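You operate a simulated robot arm through the tools that you are given. There is no shell and no other tool. Be economical: measure what you need, move in short steps, check, and stop when the job is done.

You run a simulated two-armed robot. Do the job below in one go: nothing can be reset, and whatever is moved stays where it is left.

Task
Put the 15 brass plug from the blue table top on the black collar and the 10 brass plug on the marked spot on the opener table. Put the yellow cup from the marked spot on the opener table on top of the green banded block. Open the springs drawer. The order is free. Set down upright: yellow cup.

Only the result counts: the job must be done as asked and must still hold three seconds after the hand-in. Knocking over, shifting, dropping, spilling or breaking anything else fails it.

Robot
Two 7-joint arms with two-finger parallel grippers on one trunk, on a base that drives. Base frame: it is fixed to the floor where the robot stands at the start and does not move with it; the origin is under the middle of the robot, x ahead of it, y to its left, z up. Readings come in mm, degrees, newtons and seconds.
The left shoulder is at the start at [60, 143, 926], the right one opposite. Places, roughly: green banded block (5x8x5 cm) [300, -3100, 700]; marked spot on the opener table [400, -3000, 700]; springs drawer [-4900, -5300, 400]; yellow cup [500, -3000, 750]. Payload 1.57 kg a hand.
Tool frame (each hand has its own): the origin (TCP) lies between the finger pads and is the grasp point; the fingertips stand 30 mm ahead of it; z points along the fingers, y is the line along which they close. The gripper opens to 110 mm. The fingers are 24 mm wide and 12 mm thick; the gripper's body (48 by 112 mm) begins 78 mm behind the TCP.
Orientation is told as [roll, pitch, yaw] about the base's x, y, z axes, in that order, counted from this pose: with the fingers straight down and closing along the base's y, the tool's x points along the base's -x, its y along +y and its z along -z.

Tools
- The arms move only by the tool servo_tool. It takes "left_steps", "right_steps" or both (then of equal length, played together; a hand with none holds still); each is a list of rows, each a list of 7 numbers: the shift along the tool's x, y, z in units of 50 mm (1.0 is 50 mm), then the turn, a rotation vector about the tool's x, y, z in units of 8 degrees (1.0 is 8 degrees), then the gripper command, from -1 (fully open) to 1 (shut), values between in proportion. In form: [[dx, dy, dz, wx, wy, wz, hand], ...]. A call has 1 to 10 rows; each row shifts and turns the commanded pose from where the row before left it, along the tool's axes as they then stand. A call with a number of a shift or a turn outside -1 to 1 is refused whole. A row lasts 0.2 s, in which the tool goes at most 50 mm and 8.6 degrees; a call with a longer step from one row to the next is refused whole, and so is a gripper value outside its range. Where a pose cannot be reached the arm comes as near as it can. A force on the tool above 40 N (or 10 N above the force at the start of the call, whichever is more), or a blocked arm, ends the call early, and 0.2 s more pass. The fingers move at their own pace (about 45 mm/s each) and stop on an object; they squeeze with about 43 N. The grip force told is the motor's: it shows also when the fingers shut on nothing. Time passes only in rows, and 0.2 s behind the last, so rows that do not move let the fingers close. It gives the time, the measured TCP pose, the force on the tool (base axes), the opening and the grip force at its end, in the units of the frame above (readings bear some noise), with the torque about the TCP (base axes, N m) and any sound that the robot's microphone picked up, and new pictures: "show" is both (left out), scene, wrist or none (wrist: the cameras of the hands that moved).
- Cameras (640 x 400 px; columns grow to the right, rows downward): "scene" is now at [50.7, 1.2, 1538.7]; the picture's right is [0.02, -1.00, 0.00], its down [-0.74, -0.01, -0.67] and it looks along [0.67, 0.01, -0.74] (base axes); focal length 284 px, centre (320, 200). "left" rides on the left gripper at [70, -16, -141] in its tool frame; the picture's right is [0.23, 0.97, 0.00], its down [-0.86, 0.20, -0.48] and it looks along [-0.47, 0.11, 0.88] (tool axes); focal length 222 px, centre (320, 200). "right" rides on the right gripper at [70, 16, -141] in its tool frame; the picture's right is [-0.23, 0.97, 0.00], its down [-0.86, -0.20, -0.48] and it looks along [-0.47, -0.11, 0.88] (tool axes); focal length 222 px, centre (320, 200). There is no depth. A picture from a camera that has moved, and an enlarged one, comes with that camera's place and axes in the base frame and with its lens.
- lift_body(by): slides the trunk up (or, below 0, down) by that many mm; the arms and the scene camera ride with it, the base frame stays. It gives what a move gives, with no picture.
- roll_base(legs): drives the robot by 1 to 6 legs, each [ahead, left, turn to the left] in mm, mm and degrees, along the robot's own axes; the way and the turn of a leg run together, so that a leg with both is an arc; at most 1500 mm and 180 degrees a leg. The arms and the cameras ride along, it lands a little off, and it stops where it bumps. It gives what a move gives, and a new picture of the scene camera.
- turn_head(pan, tilt): turns the head with the scene camera to pan (to the left, within 86 degrees either way) and tilt (down, from -29 to 69), counted from straight ahead of the robot. It gives what a move gives, and a new picture of the scene camera.
- close_up(camera, box): a new picture of the part [left, top, right, bottom] of that camera's present view, enlarged. No time passes.
- sign_off(): hands the job in; it is judged then, once.

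Go step by step. Nothing tells you exact positions but the pictures and the camera data: compare them with the known pose of the tool, close in by small moves and look again before you grip or let go. The budget is 165 turns and 260 pictures, counting those below and the enlarged ones. Unless the task says otherwise, let go and move clear before handing in.

The tools are called after ">>>" as a command line: name --argument value ..., lists and objects as JSON in quotes. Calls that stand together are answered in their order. servo_tool: Moves the arms, as the interface text tells. Its arguments: {"type":"object","properties":{"left_steps":{"type":"array","items":{"type":"array","items":{"type":"number"}}},"right_steps":{"type":"array","items":{"type":"array","items":{"type":"number"}}},"show":{"type":"string","enum":["both","scene","wrist","none"]}},"required":[]} The other tools are called the same way: lift_body (by) slides the trunk up or down; roll_base (legs) drives the base; turn_head (pan, tilt) turns the head that bears the scene camera; close_up (camera, box) takes an enlarged picture of a part of a camera's view; sign_off () hands the job in.

At the start:

```text
time_s: 0.0
left_eef_pos: [388.0, 249.8, 984.2]
left_tcp_rot: [0.0, -0.1, 0.0]
left_contact_force: [0.4, -0.1, 0.4]
left_torque: [-0.05, -0.01, -0.02]
left_gripper_width: 110.0
left_grasp_force: 0.0
right_eef_pos: [516.4, -131.0, 1024.6]
right_tcp_rot: [0.0, 0.0, 0.0]
right_contact_force: [-0.6, 1.0, 0.4]
right_torque: [0.01, -0.02, 0.0]
right_gripper_width: 109.9
right_grasp_force: 0.2
trunk travel left (down, up): [-525.0, 65.0]
robot x, y, heading: [-1.9, -3.0, -0.0]
head pan, tilt: [1.0, 47.7]
```

scene: 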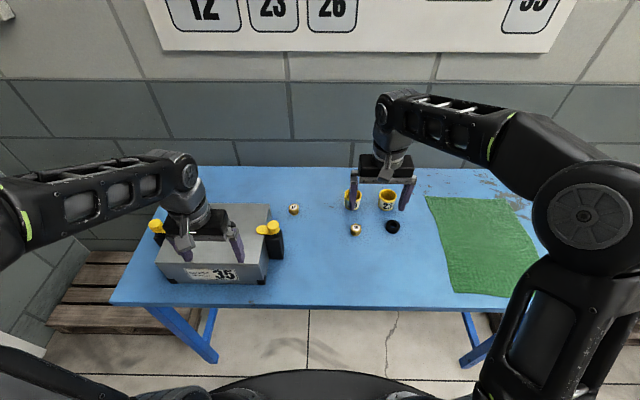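
right: 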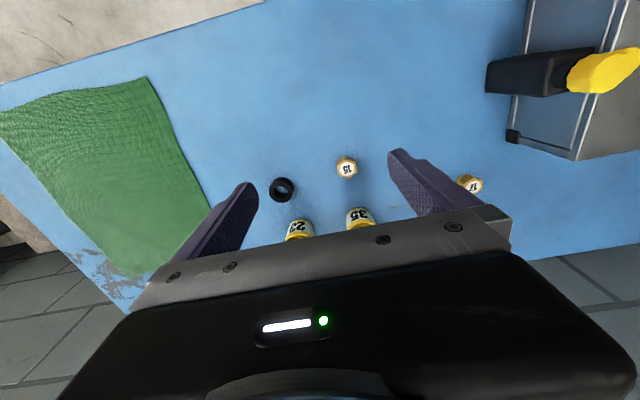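
left: 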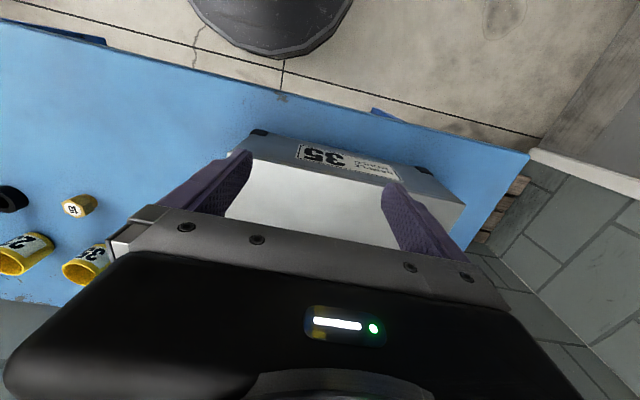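

I see a blue table with small numbered plugs, a black collar and cups. I'll enlarge the view to read the numbers.

>>> close_up --camera "scene" --box '[270, 170, 430, 270]'

>>> close_up --camera "right" --box '[250, 130, 510, 290]'

```text
4.00 times, centred on (350, 220) of scene
camera zoom: at [50.7, 1.2, 1538.7], right [0.02, -1.0, 0.0], down [-0.74, -0.01, -0.67], along [0.67, 0.01, -0.74], focal length 1138 px, centre (200, 120)
```

zoom: 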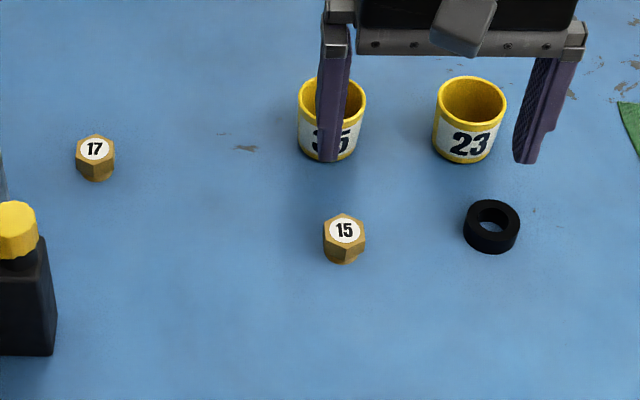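

```text
2.46 times, centred on (380, 210) of right
camera zoom: at [445.8, -115.0, 1165.8], right [0.23, 0.97, 0.0], down [0.86, -0.2, 0.48], along [0.47, -0.11, -0.88], focal length 547 px, centre (172, 175)
```

zoom: 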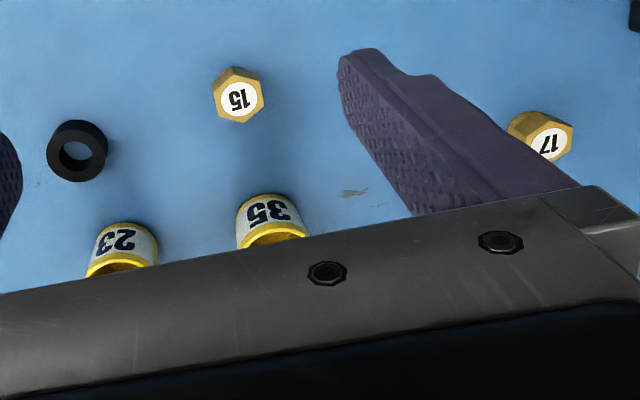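

The 15 plug and the black collar are both on the blue table. Two-camera triangulation puts their tops near z≈830: plug ≈[579,-102], collar ≈[590,-217]. I'll move the right hand above the plug and look again.

>>> servo_tool --right_steps '[[-0.313, 0.145, 0.62, 0, 0, 0, -0.3], [-0.313, 0.145, 0.62, 0, 0, 0, -0.3], [-0.313, 0.145, 0.62, 0, 0, 0, -0.3], [-0.313, 0.145, 0.62, 0, 0, 0, -0.3], [0, 0, 0, 0, 0, 0, -0.3]]'

```text
time_s: 1.2
left_eef_pos: [388.3, 249.3, 983.8]
left_tcp_rot: [0.0, 0.0, 0.0]
left_contact_force: [0.1, 0.2, -0.2]
left_torque: [0.01, 0.01, -0.03]
left_gripper_width: 110.2
left_grasp_force: 0.1
right_eef_pos: [579.6, -103.4, 900.6]
right_tcp_rot: [0.1, 0.0, 0.0]
right_contact_force: [0.3, -0.6, 0.1]
right_torque: [0.0, 0.02, 0.02]
right_gripper_width: 71.4
right_grasp_force: 0.1
trunk travel left (down, up): [-525.0, 65.0]
robot x, y, heading: [-2.6, -0.5, 0.2]
head pan, tilt: [1.0, 47.7]
camera scene: at [50.3, 1.2, 1538.7], right [0.02, -1.0, 0.0], down [-0.74, -0.01, -0.67], along [0.67, 0.01, -0.74], focal length 284 px, centre (320, 200)
camera right: at [510.1, -86.4, 1041.4], right [0.23, 0.97, 0.0], down [0.85, -0.2, 0.48], along [0.47, -0.11, -0.88], focal length 222 px, centre (320, 200)
```

scene: 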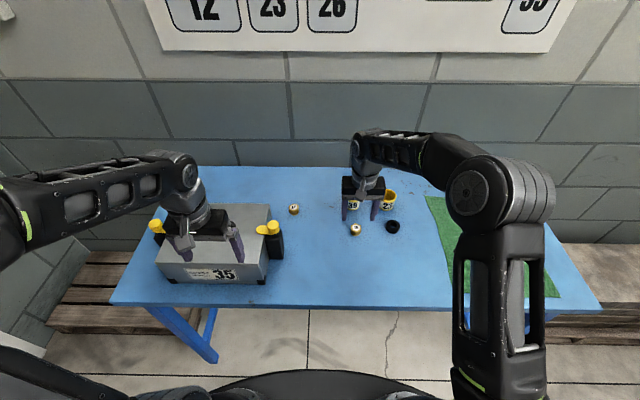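
right: 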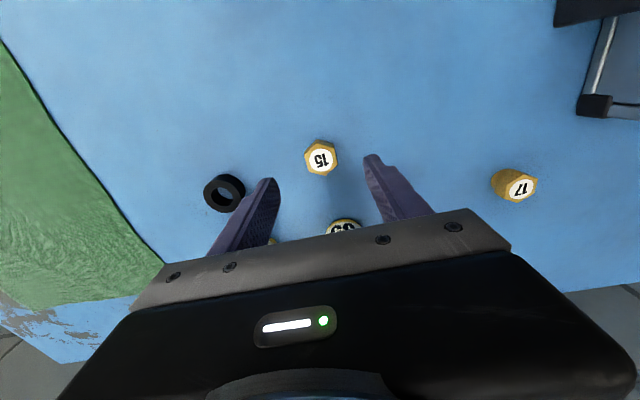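

The plug lies at ≈[577,-102], top z≈829, and is centred between the fingers. I'll descend partway and check.

>>> servo_tool --right_steps '[[0.03, 0.02, 0.5, 0, 0, 0, -0.3], [0.02, 0, 0.45, 0, 0, 0, -0.3], [0, 0, 0, 0, 0, 0, -0.3]]' --show "wrist"

>>> close_up --camera "scene" --box '[310, 180, 430, 255]'

```text
time_s: 2.0
left_eef_pos: [389.0, 248.5, 983.6]
left_tcp_rot: [-0.1, 0.1, -0.1]
left_contact_force: [-0.4, -0.8, -0.6]
left_torque: [0.0, -0.01, 0.0]
left_gripper_width: 110.0
left_grasp_force: 0.2
right_eef_pos: [576.0, -100.8, 852.4]
right_tcp_rot: [0.0, 0.0, 0.0]
right_contact_force: [-0.8, 0.5, -0.3]
right_torque: [0.01, -0.01, 0.02]
right_gripper_width: 71.8
right_grasp_force: 0.1
trunk travel left (down, up): [-525.0, 65.0]
robot x, y, heading: [4.5, 1.3, 0.1]
head pan, tilt: [1.0, 47.7]
camera right: at [506.6, -84.8, 993.4], right [0.23, 0.97, 0.0], down [0.85, -0.2, 0.48], along [0.47, -0.11, -0.88], focal length 222 px, centre (320, 200)
```

right: 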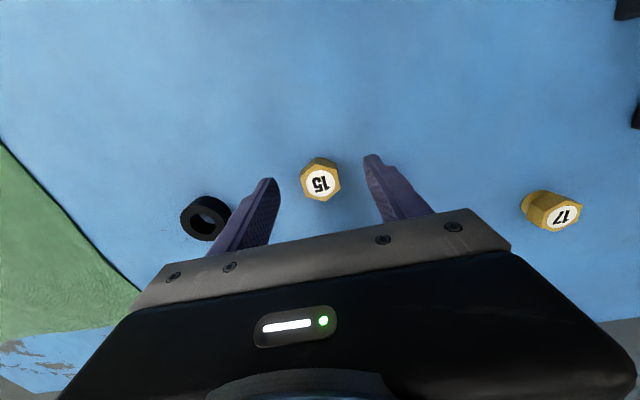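

```text
5.33 times, centred on (370, 218) of scene
camera zoom: at [50.6, 1.3, 1538.7], right [0.02, -1.0, 0.0], down [-0.74, -0.01, -0.67], along [0.67, 0.01, -0.74], focal length 1517 px, centre (53, 107)
```

zoom: 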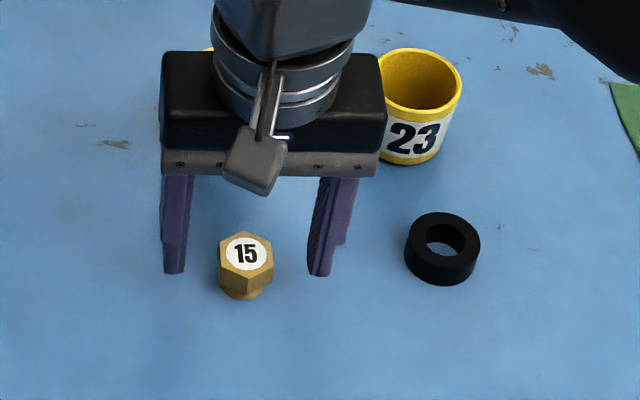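

The plug is a hex head on a narrower stem; the fingers straddle it. I'll lower about 14 mm, move 3 mm forward and close.

>>> servo_tool --right_steps '[[-0.06, -0.01, 0.26, 0, 0, 0, -0.3], [0, 0, 0, 0, 0, 0, 1], [0, 0, 0, 0, 0, 0, 1], [0, 0, 0, 0, 0, 0, 1], [0, 0, 0, 0, 0, 0, 1], [0, 0, 0, 0, 0, 0, 1]]' --show "wrist"

>>> close_up --camera "scene" --box '[310, 180, 430, 255]'

```text
time_s: 3.4
left_eef_pos: [387.5, 249.9, 985.4]
left_tcp_rot: [0.0, 0.0, 0.0]
left_contact_force: [-0.3, -0.3, -0.5]
left_torque: [0.02, -0.02, 0.0]
left_gripper_width: 110.0
left_grasp_force: 0.0
right_eef_pos: [578.6, -101.6, 840.5]
right_tcp_rot: [0.0, 0.0, 0.0]
right_contact_force: [1.0, 0.6, 0.5]
right_torque: [0.0, -0.04, -0.02]
right_gripper_width: 34.6
right_grasp_force: 40.0
trunk travel left (down, up): [-525.0, 65.0]
robot x, y, heading: [-1.2, 0.1, -0.1]
head pan, tilt: [1.0, 47.7]
camera right: at [509.6, -85.5, 981.8], right [0.23, 0.97, 0.0], down [0.85, -0.2, 0.48], along [0.47, -0.11, -0.88], focal length 222 px, centre (320, 200)
```

right: 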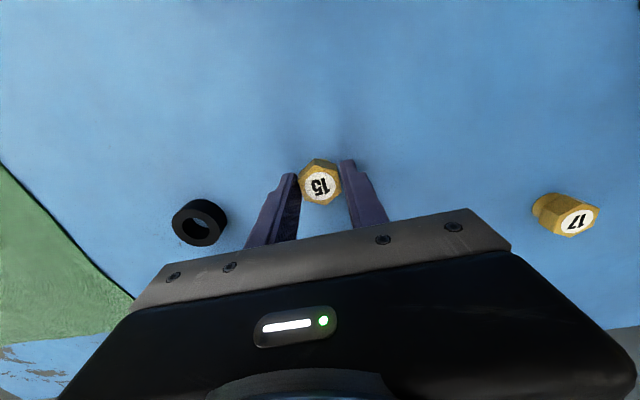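

```text
5.33 times, centred on (370, 218) of scene
camera zoom: at [50.7, 1.3, 1538.7], right [0.02, -1.0, 0.0], down [-0.74, -0.01, -0.67], along [0.67, 0.01, -0.74], focal length 1517 px, centre (53, 107)
```

zoom: 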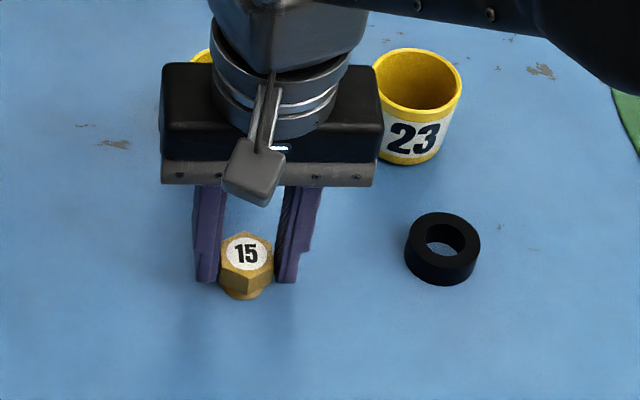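

Gripped (34.6 mm, 40 N). I'll lift and move toward above the collar at ≈[597,-218].

>>> servo_tool --right_steps '[[0, 0, -0.8, 0, 0, 0, 1], [-0.05, -0.4, -0.3, 0, 0, 0, 1], [-0.1, -0.75, 0, 0, 0, 0, 1], [-0.1, -0.75, 0, 0, 0, 0, 1], [-0.08, -0.42, 0, 0, 0, 0, 1], [0, 0, 0, 0, 0, 0, 1]]' --show "wrist"

>>> close_up --camera "scene" --box '[330, 180, 450, 255]'

>>> close_up --camera "right" --box '[240, 120, 400, 220]'

```text
time_s: 4.8
left_eef_pos: [387.9, 249.2, 984.0]
left_tcp_rot: [0.0, 0.1, 0.0]
left_contact_force: [-0.8, -0.3, -0.5]
left_torque: [0.05, 0.0, 0.03]
left_gripper_width: 109.8
left_grasp_force: 0.0
right_eef_pos: [595.0, -217.9, 894.1]
right_tcp_rot: [0.0, -0.1, 0.1]
right_contact_force: [-1.1, -0.8, -1.0]
right_torque: [0.04, -0.01, -0.03]
right_gripper_width: 34.4
right_grasp_force: 42.2
trunk travel left (down, up): [-525.0, 65.0]
robot x, y, heading: [0.5, 0.2, 0.1]
head pan, tilt: [1.0, 47.7]
camera right: at [525.7, -201.8, 1036.3], right [0.23, 0.97, 0.0], down [0.86, -0.2, 0.48], along [0.47, -0.11, -0.88], focal length 222 px, centre (320, 200)
```

right: 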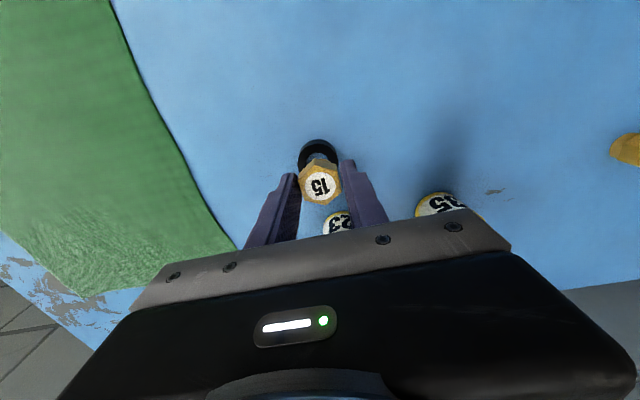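

```text
5.33 times, centred on (390, 218) of scene
camera zoom: at [50.7, 1.3, 1538.7], right [0.02, -1.0, 0.0], down [-0.74, -0.01, -0.67], along [0.67, 0.01, -0.74], focal length 1517 px, centre (-53, 107)
```

zoom: 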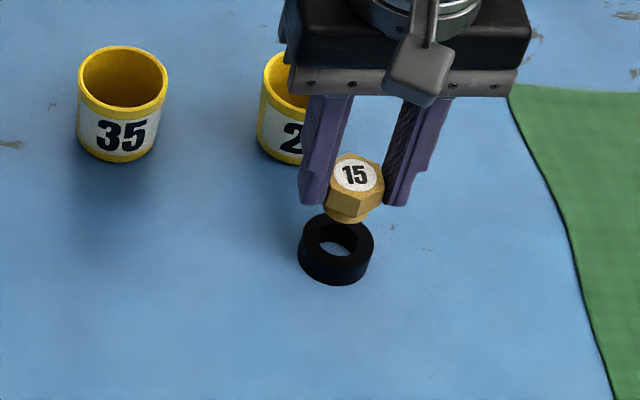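

```text
4.00 times, centred on (320, 170) of right
camera zoom: at [525.7, -201.8, 1036.3], right [0.23, 0.97, 0.0], down [0.86, -0.2, 0.48], along [0.47, -0.11, -0.88], focal length 888 px, centre (320, 320)
```

zoom: 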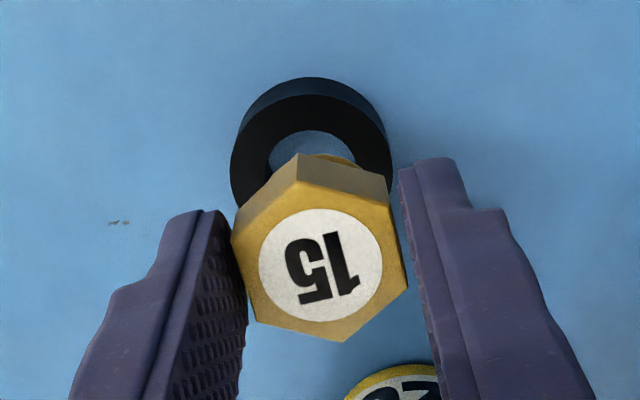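

The plug is held over the collar, offset only a couple of mm. I'll lower to just above the collar, then re-measure.

>>> servo_tool --right_steps '[[0, -0.03, 0.25, 0, 0, 0, 1], [0, 0, 0.23, 0, 0, 0, 1], [0, 0, 0, 0, 0, 0, 1]]' --show "none"

>>> close_up --camera "scene" --box '[368, 200, 416, 230]'

>>> close_up --camera "right" --box '[270, 130, 366, 190]'

```text
time_s: 5.6
left_eef_pos: [388.3, 248.5, 984.1]
left_tcp_rot: [0.0, 0.1, 0.0]
left_contact_force: [0.4, 0.4, 0.3]
left_torque: [-0.02, 0.0, -0.01]
left_gripper_width: 110.3
left_grasp_force: 0.1
right_eef_pos: [597.7, -219.7, 870.3]
right_tcp_rot: [0.0, -0.1, 0.0]
right_contact_force: [-0.1, 0.6, -0.7]
right_torque: [0.01, 0.0, 0.0]
right_gripper_width: 34.4
right_grasp_force: 41.8
trunk travel left (down, up): [-525.0, 65.0]
robot x, y, heading: [2.1, -2.7, -0.1]
head pan, tilt: [1.0, 47.7]
```

```text
13.33 times, centred on (392, 215) of scene
camera zoom: at [50.7, 1.2, 1538.7], right [0.02, -1.0, 0.0], down [-0.74, -0.01, -0.67], along [0.67, 0.01, -0.74], focal length 3793 px, centre (-640, 0)
```

zoom: 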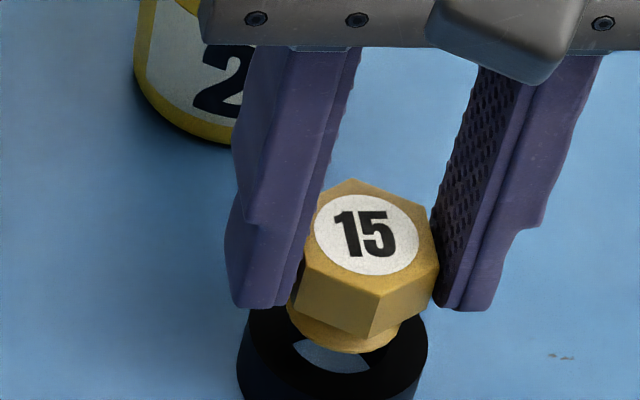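

```text
6.67 times, centred on (318, 160) of right
camera zoom: at [526.7, -203.4, 1012.2], right [0.23, 0.97, 0.0], down [0.86, -0.2, 0.48], along [0.47, -0.11, -0.88], focal length 1481 px, centre (333, 467)
```

zoom: 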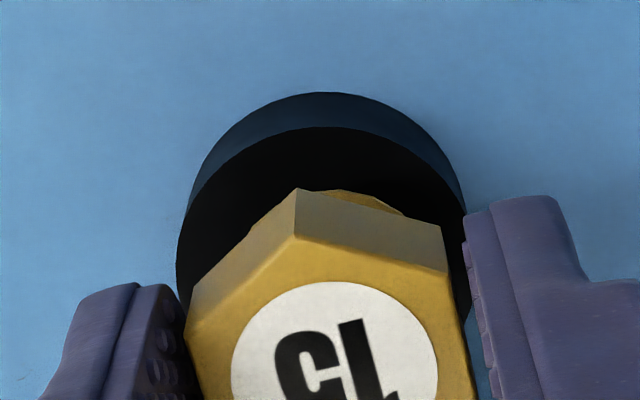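

The plug's stem needs about +4 mm in x and −1 mm in y to be centred. I'll correct, lower 9 mm and check once more.

>>> servo_tool --right_steps '[[-0.076, -0.024, 0, 0, 0, 0, 1], [0, 0, 0.18, 0, 0, 0, 1], [0, 0, 0, 0, 0, 0, 1]]' --show "none"

>>> close_up --camera "scene" --box '[368, 205, 416, 235]'

>>> close_up --camera "right" --box '[270, 130, 366, 190]'

```text
time_s: 6.4
left_eef_pos: [387.6, 247.8, 984.4]
left_tcp_rot: [0.0, 0.0, 0.0]
left_contact_force: [1.0, -0.9, -0.7]
left_torque: [0.02, 0.03, -0.01]
left_gripper_width: 110.0
left_grasp_force: 0.1
right_eef_pos: [598.8, -220.1, 859.7]
right_tcp_rot: [0.0, 0.0, 0.0]
right_contact_force: [-0.1, 0.4, -0.9]
right_torque: [0.02, 0.05, 0.01]
right_gripper_width: 34.5
right_grasp_force: 42.0
trunk travel left (down, up): [-525.0, 65.0]
robot x, y, heading: [-1.2, -0.5, 0.1]
head pan, tilt: [1.0, 47.7]
```

```text
13.33 times, centred on (392, 220) of scene
camera zoom: at [50.7, 1.2, 1538.7], right [0.02, -1.0, 0.0], down [-0.74, -0.01, -0.67], along [0.67, 0.01, -0.74], focal length 3793 px, centre (-640, -67)
```

zoom: 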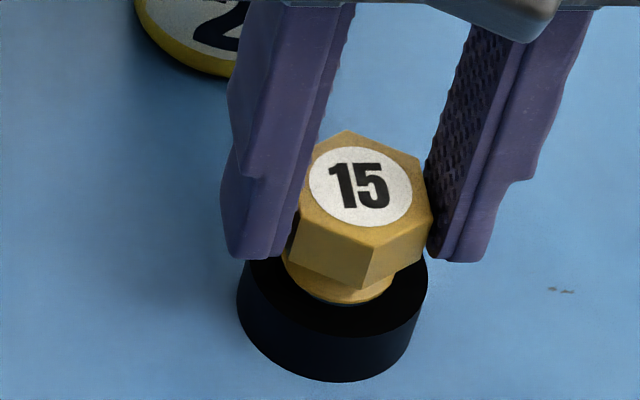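

```text
6.67 times, centred on (318, 160) of right
camera zoom: at [529.5, -204.4, 1002.1], right [0.23, 0.97, 0.0], down [0.86, -0.2, 0.48], along [0.47, -0.11, -0.88], focal length 1481 px, centre (333, 467)
```

zoom: 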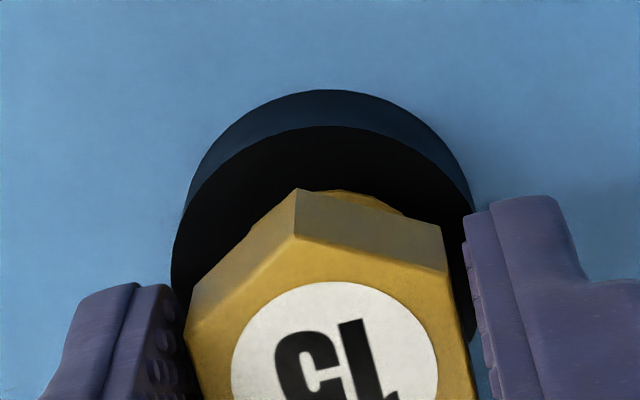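

It's nearly centred, with residuals around 1 mm. I'll lower gently in small steps until contact.

>>> servo_tool --right_steps '[[-0.018, 0, 0.03, 0, 0, 0, 1], [0, 0, 0.03, 0, 0, 0, 1], [0, 0, 0.03, 0, 0, 0, 1], [0, 0, 0, 0, 0, 0, 1]]' --show "none"

>>> close_up --camera "scene" --box '[368, 205, 416, 235]'

```text
time_s: 7.4
left_eef_pos: [387.6, 249.9, 984.8]
left_tcp_rot: [0.1, 0.0, 0.0]
left_contact_force: [0.6, -0.4, 0.8]
left_torque: [0.01, -0.01, -0.01]
left_gripper_width: 109.9
left_grasp_force: 0.0
right_eef_pos: [599.9, -220.0, 858.2]
right_tcp_rot: [0.0, -0.1, -0.1]
right_contact_force: [0.2, -1.8, 12.8]
right_torque: [-0.13, 0.0, 0.01]
right_gripper_width: 34.3
right_grasp_force: 42.1
trunk travel left (down, up): [-525.0, 65.0]
robot x, y, heading: [-2.7, 0.4, -0.1]
head pan, tilt: [1.0, 47.7]
```

```text
13.33 times, centred on (392, 220) of scene
camera zoom: at [49.6, 1.4, 1538.9], right [0.02, -1.0, 0.0], down [-0.74, -0.01, -0.67], along [0.67, 0.01, -0.74], focal length 3793 px, centre (-640, -67)
```

zoom: 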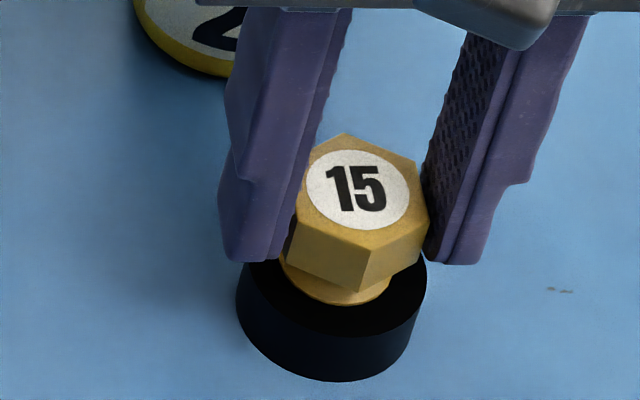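

Contact at 12.8 N with a one-sided torque, so the stem may be catching the hole's edge. I'll lift and measure hole against stem.

>>> servo_tool --right_steps '[[-0.3, 0, -0.6, 0, 0, 0, 1], [-0.5, 0, -0.6, 0, 0, 0, 1], [0, 0, 0, 0, 0, 0, 1]]' --show "none"

>>> close_up --camera "scene" --box '[368, 205, 416, 235]'

>>> close_up --camera "scene" --box '[368, 185, 416, 215]'

```text
time_s: 8.2
left_eef_pos: [387.1, 249.5, 984.3]
left_tcp_rot: [0.0, 0.0, 0.0]
left_contact_force: [-1.7, 0.4, -0.1]
left_torque: [-0.01, 0.0, -0.01]
left_gripper_width: 110.1
left_grasp_force: 0.2
right_eef_pos: [639.9, -220.0, 916.4]
right_tcp_rot: [0.0, -0.1, 0.1]
right_contact_force: [-0.2, 0.1, -0.8]
right_torque: [0.0, 0.01, 0.01]
right_gripper_width: 34.1
right_grasp_force: 41.6
trunk travel left (down, up): [-525.0, 65.0]
robot x, y, heading: [4.0, 0.1, 0.0]
head pan, tilt: [1.0, 47.7]
```

```text
13.33 times, centred on (392, 220) of scene
camera zoom: at [50.4, 1.1, 1538.7], right [0.02, -1.0, 0.0], down [-0.74, -0.01, -0.67], along [0.67, 0.01, -0.74], focal length 3793 px, centre (-640, -67)
```

zoom: 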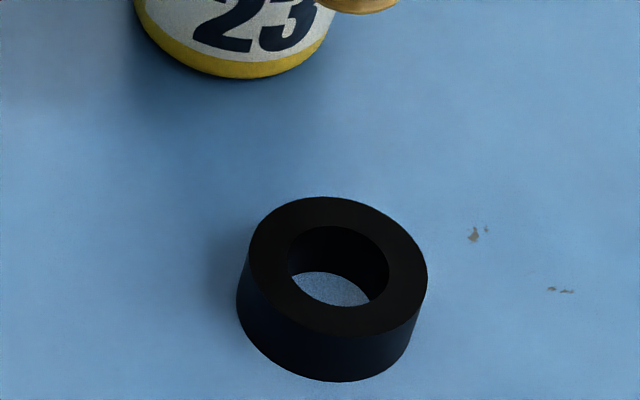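

```text
13.33 times, centred on (392, 200) of scene
camera zoom: at [50.4, 1.1, 1538.7], right [0.02, -1.0, 0.0], down [-0.74, -0.01, -0.67], along [0.67, 0.01, -0.74], focal length 3793 px, centre (-640, 200)
```

zoom: 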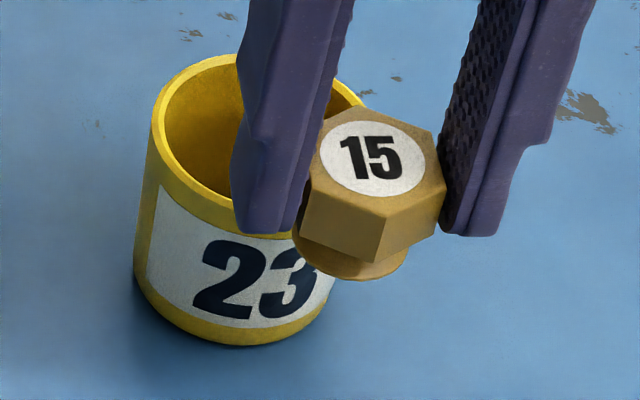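

The stem (≈109 px) is wider than the hole (≈102 px), so the plug rests on the collar's rim. I'll return about 1 mm nearer and to the right, lower to contact and release.

>>> servo_tool --right_steps '[[0.4, -0.016, 0.54, 0, 0, 0, 1], [0.424, 0, 0.54, 0, 0, 0, 1], [0, 0, 0.05, 0, 0, 0, 1], [0, 0, 0.03, 0, 0, 0, 1], [0, 0, 0, 0, 0, 0, 1]]' --show "none"

>>> close_up --camera "scene" --box '[368, 205, 416, 235]'

>>> close_up --camera "right" --box '[270, 130, 366, 190]'

```text
time_s: 9.4
left_eef_pos: [389.3, 249.2, 984.2]
left_tcp_rot: [0.0, 0.0, -0.1]
left_contact_force: [-0.1, -0.4, -0.1]
left_torque: [0.0, 0.01, 0.01]
left_gripper_width: 109.9
left_grasp_force: 0.1
right_eef_pos: [600.0, -221.3, 858.6]
right_tcp_rot: [0.0, 0.0, -0.1]
right_contact_force: [0.1, 0.3, -0.8]
right_torque: [0.01, -0.02, 0.03]
right_gripper_width: 34.4
right_grasp_force: 41.9
trunk travel left (down, up): [-525.0, 65.0]
robot x, y, heading: [0.9, -0.3, 0.1]
head pan, tilt: [1.0, 47.7]
```

```text
13.33 times, centred on (392, 220) of scene
camera zoom: at [50.8, 1.2, 1538.7], right [0.02, -1.0, 0.0], down [-0.74, -0.01, -0.67], along [0.67, 0.01, -0.74], focal length 3793 px, centre (-640, -67)
```

zoom: 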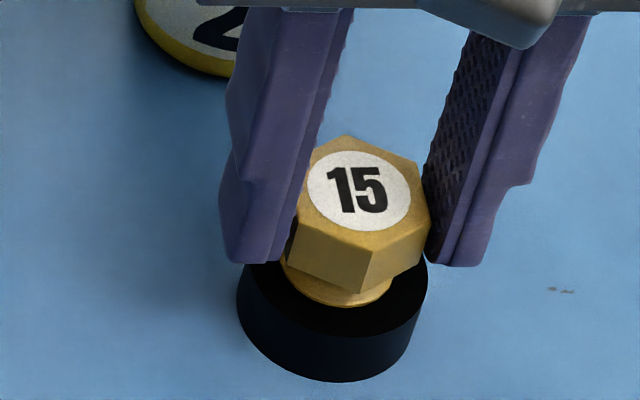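

```text
6.67 times, centred on (318, 160) of right
camera zoom: at [529.2, -204.3, 1000.7], right [0.23, 0.97, 0.0], down [0.86, -0.2, 0.48], along [0.47, -0.11, -0.88], focal length 1481 px, centre (333, 467)
```

zoom: 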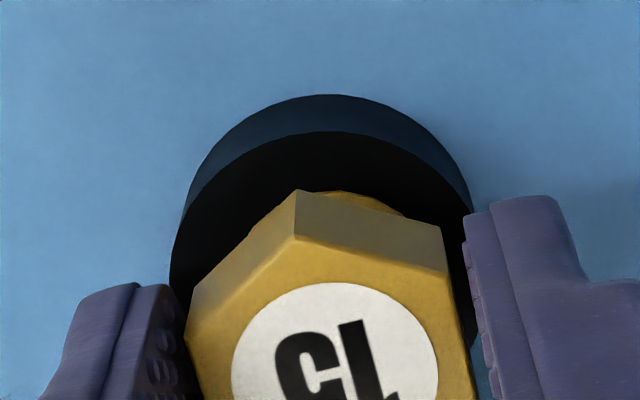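

Alignment looks centred and there's no contact yet. I'll lower to contact in 1 mm steps.

>>> servo_tool --right_steps '[[0, 0, 0.02, 0, 0, 0, 1], [0, 0, 0.02, 0, 0, 0, 1], [0, 0, 0, 0, 0, 0, 1]]' --show "none"

>>> close_up --camera "scene" --box '[368, 205, 416, 235]'

```text
time_s: 10.2
left_eef_pos: [387.9, 248.5, 984.6]
left_tcp_rot: [-0.1, 0.0, 0.0]
left_contact_force: [-1.4, -0.5, 0.9]
left_torque: [0.01, 0.01, 0.0]
left_gripper_width: 110.1
left_grasp_force: 0.1
right_eef_pos: [599.1, -221.3, 858.0]
right_tcp_rot: [0.0, -0.1, 0.0]
right_contact_force: [0.3, 1.7, 6.9]
right_torque: [0.02, -0.02, 0.0]
right_gripper_width: 34.5
right_grasp_force: 42.5
trunk travel left (down, up): [-525.0, 65.0]
robot x, y, heading: [-0.0, 2.9, 0.1]
head pan, tilt: [1.0, 47.7]
```

```text
13.33 times, centred on (392, 220) of scene
camera zoom: at [50.0, 1.6, 1538.8], right [0.02, -1.0, 0.0], down [-0.74, -0.01, -0.67], along [0.67, 0.01, -0.74], focal length 3793 px, centre (-640, -67)
```

zoom: 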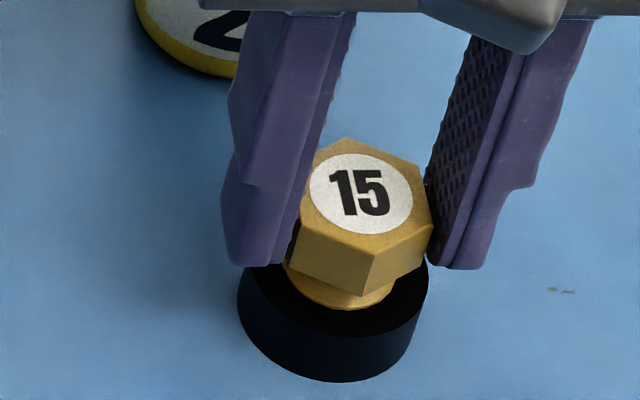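

Contact is even and almost torque-free, so I'll release and lift clear.

>>> servo_tool --right_steps '[[0, 0, 0, 0, 0, 0, 0.2], [0, 0, 0, 0, 0, 0, 0.0], [0, 0, 0, 0, 0, 0, -0.2], [0, 0, 0, 0, 0, 0, -0.2], [0, 0, -0.4, 0, 0, 0, -0.2], [0, 0, -0.8, 0, 0, 0, -0.2], [0, 0, -1, 0, 0, 0, -0.2], [0, 0, 0, 0, 0, 0, -0.2]]' --show "wrist"

>>> close_up --camera "scene" --box '[368, 205, 416, 235]'

```text
time_s: 12.0
left_eef_pos: [387.8, 250.0, 983.8]
left_tcp_rot: [0.0, -0.1, -0.1]
left_contact_force: [0.7, -0.3, -0.4]
left_torque: [0.01, -0.02, 0.02]
left_gripper_width: 110.2
left_grasp_force: 0.1
right_eef_pos: [599.6, -223.0, 965.9]
right_tcp_rot: [0.0, 0.0, 0.0]
right_contact_force: [0.1, 0.1, 0.2]
right_torque: [-0.02, 0.0, -0.01]
right_gripper_width: 65.8
right_grasp_force: 0.1
trunk travel left (down, up): [-525.0, 65.0]
robot x, y, heading: [1.1, 1.4, 0.0]
head pan, tilt: [1.0, 47.7]
camera right: at [529.7, -206.6, 1107.8], right [0.23, 0.97, 0.0], down [0.86, -0.2, 0.48], along [0.47, -0.11, -0.88], focal length 222 px, centre (320, 200)
```

right: 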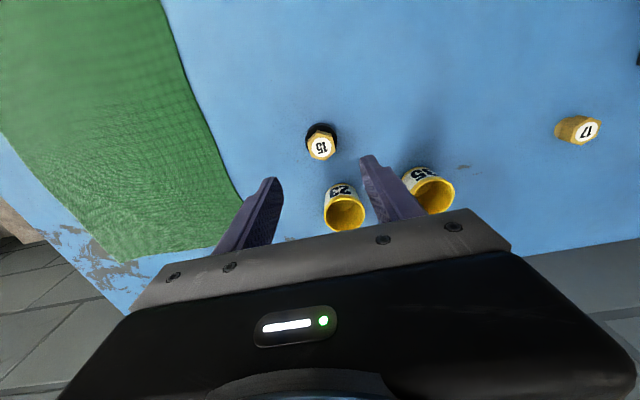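

```text
13.33 times, centred on (392, 220) of scene
camera zoom: at [51.0, 1.1, 1538.7], right [0.02, -1.0, 0.0], down [-0.74, -0.01, -0.67], along [0.67, 0.01, -0.74], focal length 3793 px, centre (-640, -67)
```

zoom: 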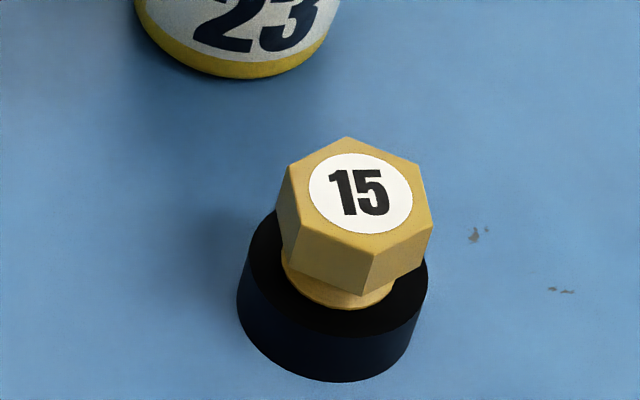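

The 15 plug stands upright on the collar. Now I'll look toward the opener table on the right and read the area.

>>> turn_head --pan -80 --tilt 15

>>> turn_head --pan 30 --tilt 40

```text
time_s: 13.5
left_eef_pos: [386.7, 249.2, 982.9]
left_tcp_rot: [0.0, 0.1, 0.0]
left_contact_force: [0.2, 0.1, -0.8]
left_torque: [0.03, 0.01, 0.0]
left_gripper_width: 109.9
left_grasp_force: 0.0
right_eef_pos: [598.9, -222.8, 965.9]
right_tcp_rot: [0.0, 0.0, 0.0]
right_contact_force: [0.2, 0.4, -0.4]
right_torque: [-0.02, 0.0, -0.03]
right_gripper_width: 66.3
right_grasp_force: 0.2
trunk travel left (down, up): [-525.0, 65.0]
robot x, y, heading: [-2.6, 1.0, -0.1]
head pan, tilt: [-80.0, 15.0]
camera scene: at [-12.0, -92.2, 1589.3], right [-0.98, -0.17, 0.0], down [-0.05, 0.26, -0.97], along [0.17, -0.95, -0.26], focal length 284 px, centre (320, 200)
```

scene: 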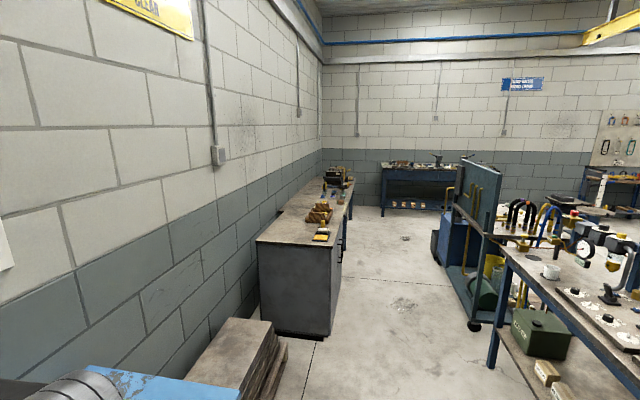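

```text
time_s: 15.4
left_eef_pos: [388.3, 250.4, 983.6]
left_tcp_rot: [0.0, 0.1, 0.0]
left_contact_force: [-1.1, -1.2, 0.0]
left_torque: [0.01, 0.0, -0.02]
left_gripper_width: 109.7
left_grasp_force: 0.1
right_eef_pos: [600.1, -221.9, 966.3]
right_tcp_rot: [-0.1, 0.0, 0.0]
right_contact_force: [0.4, 1.2, 0.2]
right_torque: [-0.02, 0.01, -0.02]
right_gripper_width: 65.7
right_grasp_force: 0.2
trunk travel left (down, up): [-525.0, 65.0]
robot x, y, heading: [-2.0, 0.2, -0.0]
head pan, tilt: [30.0, 40.0]
camera scene: at [45.3, 42.3, 1549.8], right [0.5, -0.87, 0.0], down [-0.56, -0.32, -0.77], along [0.66, 0.38, -0.64], focal length 284 px, centre (320, 200)
```

scene: 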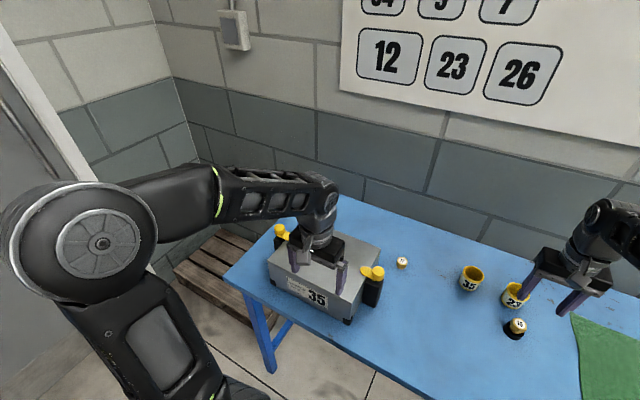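

The opener bench runs along the wall at x≈270–750, y<−1900. I'll pull the right hand back and drive sideways to the right in stages, with the head turned that way.

>>> servo_tool --right_steps '[[0.9, 0, -0.3, 0, 0, 0, -0.2], [0.9, 0, -0.3, 0, 0, 0, -0.2], [0.9, 0, -0.3, 0, 0, 0, -0.2], [0.9, 0, -0.2, 0, 0, 0, -0.2]]' --show "none"

>>> turn_head --pan -50 --tilt 30

>>> roll_base --legs '[[-150, 0, 0], [0, -1500, 0], [0, -500, 0]]'

```text
time_s: 16.4
left_eef_pos: [387.1, 249.6, 984.2]
left_tcp_rot: [0.0, 0.0, 0.0]
left_contact_force: [0.3, -0.3, -0.1]
left_torque: [0.01, -0.01, 0.01]
left_gripper_width: 110.2
left_grasp_force: 0.0
right_eef_pos: [418.0, -221.9, 1024.2]
right_tcp_rot: [0.0, 0.0, 0.1]
right_contact_force: [-0.1, 0.5, 0.0]
right_torque: [0.0, 0.03, -0.01]
right_gripper_width: 66.0
right_grasp_force: 0.0
trunk travel left (down, up): [-525.0, 65.0]
robot x, y, heading: [4.3, -1.6, -0.1]
head pan, tilt: [30.0, 40.0]
```

```text
time_s: 17.9
left_eef_pos: [387.3, 249.3, 983.2]
left_tcp_rot: [-0.1, -0.1, -0.1]
left_contact_force: [-0.2, 0.6, 0.4]
left_torque: [-0.02, 0.02, 0.02]
left_gripper_width: 109.9
left_grasp_force: 0.0
right_eef_pos: [420.2, -221.8, 1022.2]
right_tcp_rot: [0.0, 0.1, 0.0]
right_contact_force: [0.8, 0.1, -0.3]
right_torque: [-0.02, -0.05, 0.02]
right_gripper_width: 66.0
right_grasp_force: 0.1
trunk travel left (down, up): [-525.0, 65.0]
robot x, y, heading: [-2.0, -0.9, -0.0]
head pan, tilt: [-50.0, 30.0]
camera scene: at [29.8, -69.4, 1565.2], right [-0.77, -0.64, 0.0], down [-0.32, 0.38, -0.87], along [0.56, -0.66, -0.5], focal length 284 px, centre (320, 200)
```

scene: 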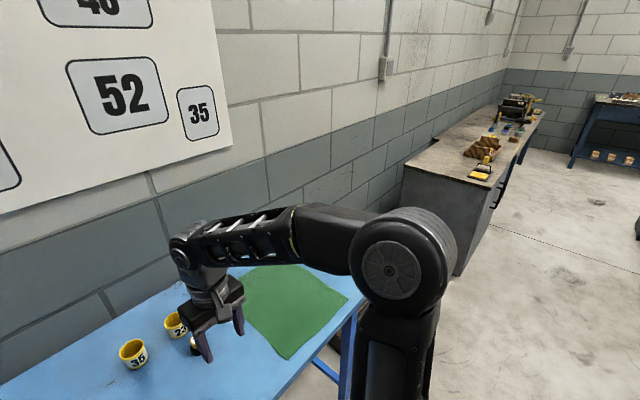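

```text
time_s: 29.1
left_eef_pos: [265.1, -1787.3, 983.8]
left_tcp_rot: [-0.1, 0.0, 1.3]
left_contact_force: [-0.2, 0.1, -0.3]
left_torque: [0.03, 0.02, -0.01]
left_gripper_width: 110.0
left_grasp_force: 0.1
right_eef_pos: [308.3, -2257.3, 1022.3]
right_tcp_rot: [0.1, 0.0, 1.4]
right_contact_force: [0.0, 0.5, -1.6]
right_torque: [0.0, -0.04, 0.02]
right_gripper_width: 65.8
right_grasp_force: 0.0
trunk travel left (down, up): [-525.0, 65.0]
robot x, y, heading: [-117.0, -2046.0, 1.3]
head pan, tilt: [-50.0, 30.0]
camera scene: at [-85.4, -2114.9, 1565.1], right [-0.75, -0.66, 0.0], down [-0.33, 0.38, -0.87], along [0.57, -0.65, -0.5], focal length 284 px, centre (320, 200)
```

scene: 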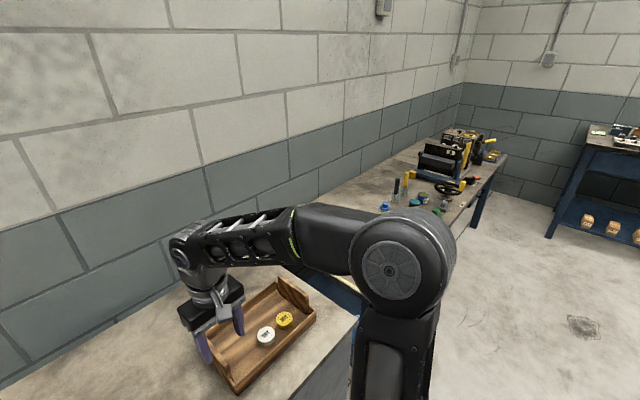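

There's a tray at y≈−2300; the opener table area lies farther on. I'll continue sideways about 800 mm and look there.

>>> roll_base --legs '[[0, 0, -1.3], [0, -800, 0]]'

>>> turn_head --pan -15 --tilt 48

```text
time_s: 33.7
left_eef_pos: [270.4, -2601.7, 984.7]
left_tcp_rot: [0.0, -0.1, -0.6]
left_contact_force: [0.8, 0.4, -0.3]
left_torque: [0.0, 0.0, 0.02]
left_gripper_width: 110.4
left_grasp_force: 0.1
right_eef_pos: [295.7, -3072.2, 1022.4]
right_tcp_rot: [0.0, 0.1, -0.7]
right_contact_force: [0.1, -1.0, -0.2]
right_torque: [0.03, 0.01, 0.01]
right_gripper_width: 66.2
right_grasp_force: 0.0
trunk travel left (down, up): [-525.0, 65.0]
robot x, y, heading: [-118.4, -2847.5, -0.5]
head pan, tilt: [-50.0, 30.0]
camera scene: at [-92.0, -2916.5, 1565.1], right [-0.77, -0.63, 0.0], down [-0.32, 0.39, -0.87], along [0.55, -0.67, -0.5], focal length 284 px, centre (320, 200)
```

scene: 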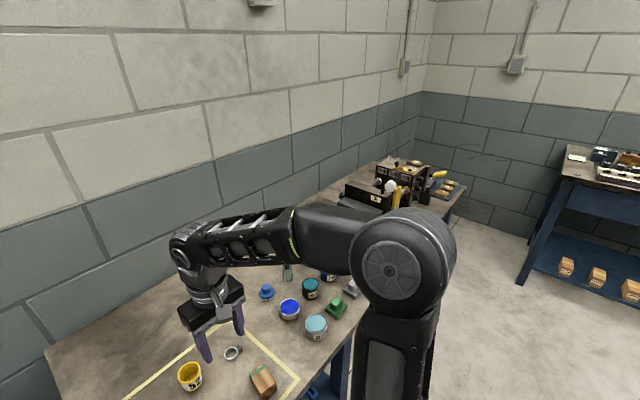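

```text
time_s: 34.8
left_eef_pos: [269.9, -2600.5, 984.2]
left_tcp_rot: [0.0, 0.0, -0.7]
left_contact_force: [0.5, -0.6, 0.0]
left_torque: [0.0, 0.0, 0.01]
left_gripper_width: 110.0
left_grasp_force: 0.1
right_eef_pos: [295.6, -3072.1, 1022.5]
right_tcp_rot: [-0.1, -0.2, -0.7]
right_contact_force: [-1.0, 0.3, 0.5]
right_torque: [0.0, 0.0, -0.01]
right_gripper_width: 66.1
right_grasp_force: 0.0
trunk travel left (down, up): [-525.0, 65.0]
robot x, y, heading: [-120.0, -2846.0, -0.5]
head pan, tilt: [-15.0, 48.0]
camera scene: at [-73.4, -2867.2, 1538.4], right [-0.27, -0.96, 0.0], down [-0.72, 0.2, -0.67], along [0.64, -0.18, -0.74], focal length 284 px, centre (320, 200)
```

scene: 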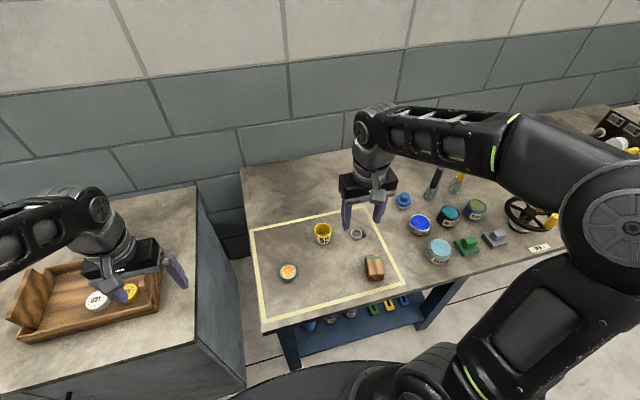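

>>> close_up --camera "scene" --box '[230, 190, 422, 310]'

>>> close_up --camera "scene" --box '[380, 150, 572, 270]'

>>> close_up --camera "right" --box '[160, 50, 480, 250]'

```text
3.33 times, centred on (326, 250) of scene
camera zoom: at [-73.4, -2867.2, 1538.4], right [-0.27, -0.96, 0.0], down [-0.72, 0.2, -0.67], along [0.64, -0.18, -0.74], focal length 948 px, centre (300, 33)
```

zoom: 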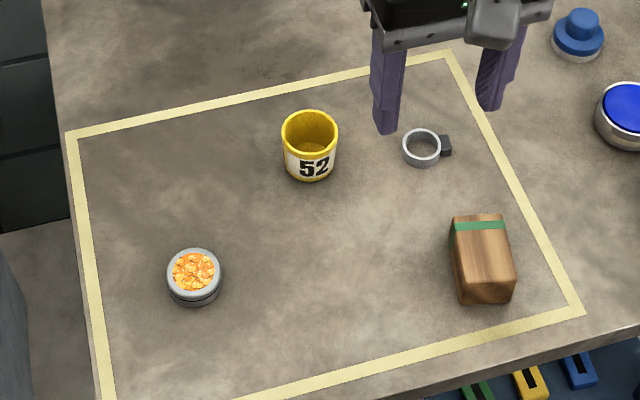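

```text
3.33 times, centred on (476, 210) of scene
camera zoom: at [-73.4, -2867.2, 1538.4], right [-0.27, -0.96, 0.0], down [-0.72, 0.2, -0.67], along [0.64, -0.18, -0.74], focal length 948 px, centre (-200, 167)
```

zoom: 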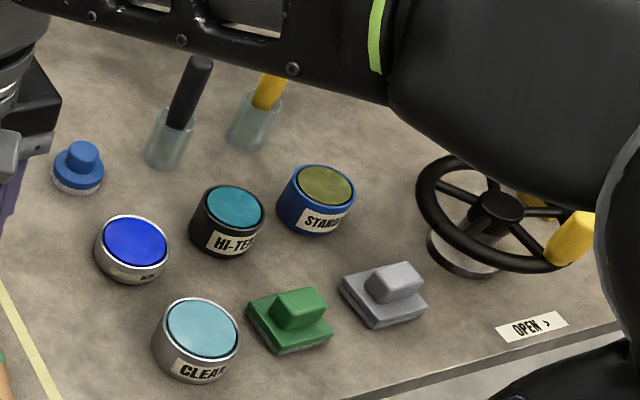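

```text
2.00 times, centred on (320, 150) of right
camera zoom: at [225.8, -3055.1, 1164.0], right [0.24, 0.97, 0.0], down [0.85, -0.21, 0.48], along [0.46, -0.11, -0.88], focal length 444 px, centre (320, 300)
```

zoom: 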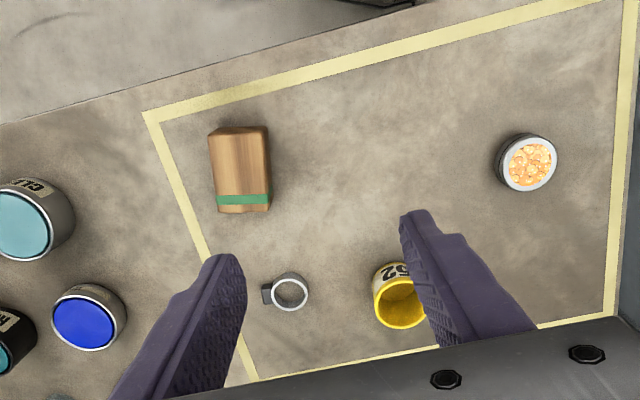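

On the opener table is a taped rectangle holding cup 52 at ≈[456,-3025], rim z≈775, and the banded block at ≈[294,-3139], top z≈770; there's also a can of beads and a ring. I'll move the right hand above the cup.

>>> servo_tool --right_steps '[[-0.64, 0.196, 0.69, 0, 0, 0, -0.45], [-0.64, 0.196, 0.69, 0, 0, 0, -0.45], [-0.64, 0.196, 0.69, 0, 0, 0, -0.45], [-0.64, 0.196, 0.69, 0, 0, 0, -0.45], [-0.64, 0.196, 0.69, 0, 0, 0, -0.45], [0, 0, 0, 0, 0, 0, -0.45]]' --show "both"

```text
time_s: 36.1
left_eef_pos: [269.7, -2601.1, 984.3]
left_tcp_rot: [0.1, -0.1, -0.6]
left_contact_force: [-0.2, -0.2, -0.4]
left_torque: [-0.01, -0.05, 0.01]
left_gripper_width: 109.9
left_grasp_force: 0.0
right_eef_pos: [455.1, -3023.3, 848.2]
right_tcp_rot: [0.0, 0.0, -0.7]
right_contact_force: [0.3, 0.1, 0.2]
right_torque: [0.02, 0.01, 0.01]
right_gripper_width: 79.7
right_grasp_force: 0.2
trunk travel left (down, up): [-525.0, 65.0]
robot x, y, heading: [-123.9, -2845.8, -0.6]
head pan, tilt: [-15.0, 48.0]
camera scene: at [-74.0, -2867.2, 1538.4], right [-0.27, -0.96, 0.0], down [-0.72, 0.2, -0.67], along [0.64, -0.18, -0.74], focal length 284 px, centre (320, 200)
camera right: at [385.4, -3007.7, 990.4], right [0.24, 0.97, 0.0], down [0.85, -0.21, 0.48], along [0.47, -0.11, -0.88], focal length 222 px, centre (320, 200)
```

scene: 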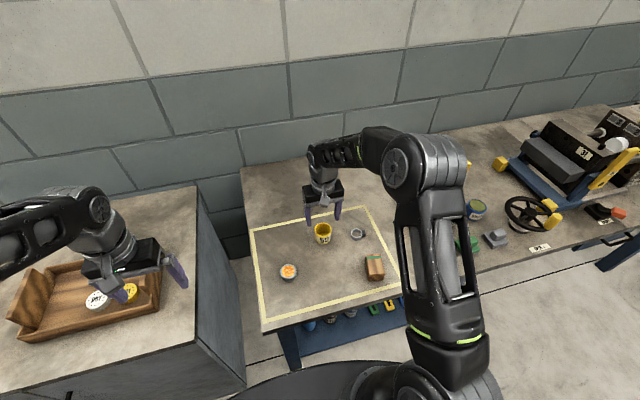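
right: 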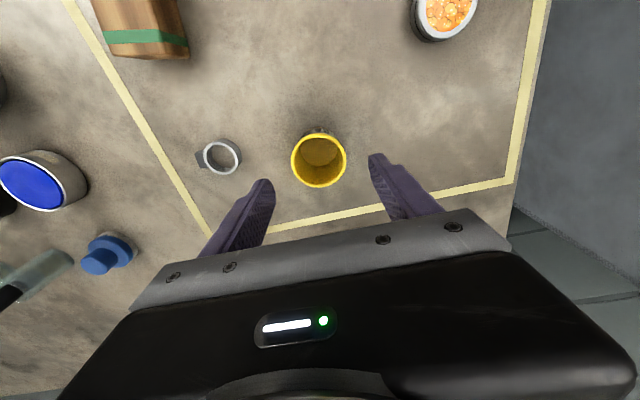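

The cup is centred at ≈[456,-3024]. I'll descend partway and verify.

>>> servo_tool --right_steps '[[0, 0, 0.6, 0, 0, 0, -0.45], [-0.02, 0, 0.5, 0, 0, 0, -0.45], [0, 0, 0, 0, 0, 0, -0.45]]' --show "wrist"

>>> close_up --camera "scene" --box '[280, 190, 376, 250]'

```text
time_s: 37.0
left_eef_pos: [269.8, -2601.2, 984.2]
left_tcp_rot: [-0.1, 0.0, -0.6]
left_contact_force: [0.3, -0.1, 0.4]
left_torque: [0.01, 0.01, -0.02]
left_gripper_width: 110.2
left_grasp_force: 0.0
right_eef_pos: [456.0, -3025.4, 794.0]
right_tcp_rot: [0.0, 0.0, -0.7]
right_contact_force: [-0.3, 0.6, 0.2]
right_torque: [0.03, -0.02, 0.04]
right_gripper_width: 79.7
right_grasp_force: 0.0
trunk travel left (down, up): [-525.0, 65.0]
robot x, y, heading: [-122.5, -2844.6, -0.7]
head pan, tilt: [-15.0, 48.0]
camera right: at [386.4, -3007.8, 934.6], right [0.24, 0.97, 0.0], down [0.85, -0.21, 0.48], along [0.46, -0.11, -0.88], focal length 222 px, centre (320, 200)
```

right: 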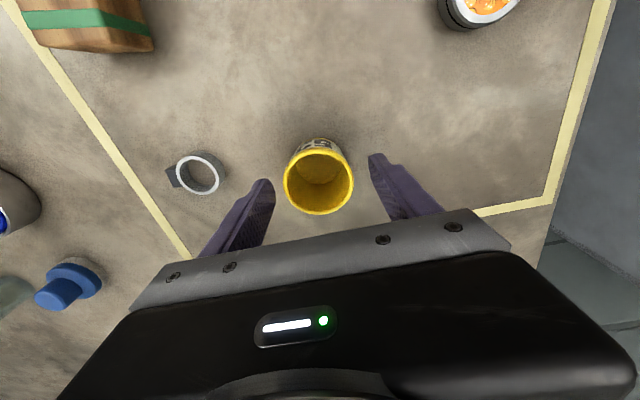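

```text
6.67 times, centred on (328, 220) of scene
camera zoom: at [-73.5, -2867.2, 1538.4], right [-0.27, -0.96, 0.0], down [-0.72, 0.2, -0.67], along [0.64, -0.18, -0.74], focal length 1896 px, centre (267, 67)
```

zoom: 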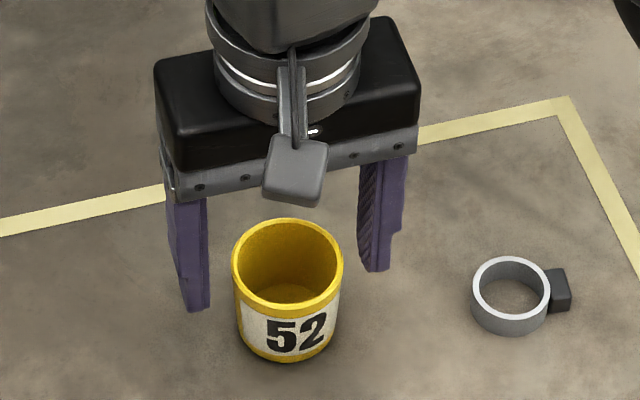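

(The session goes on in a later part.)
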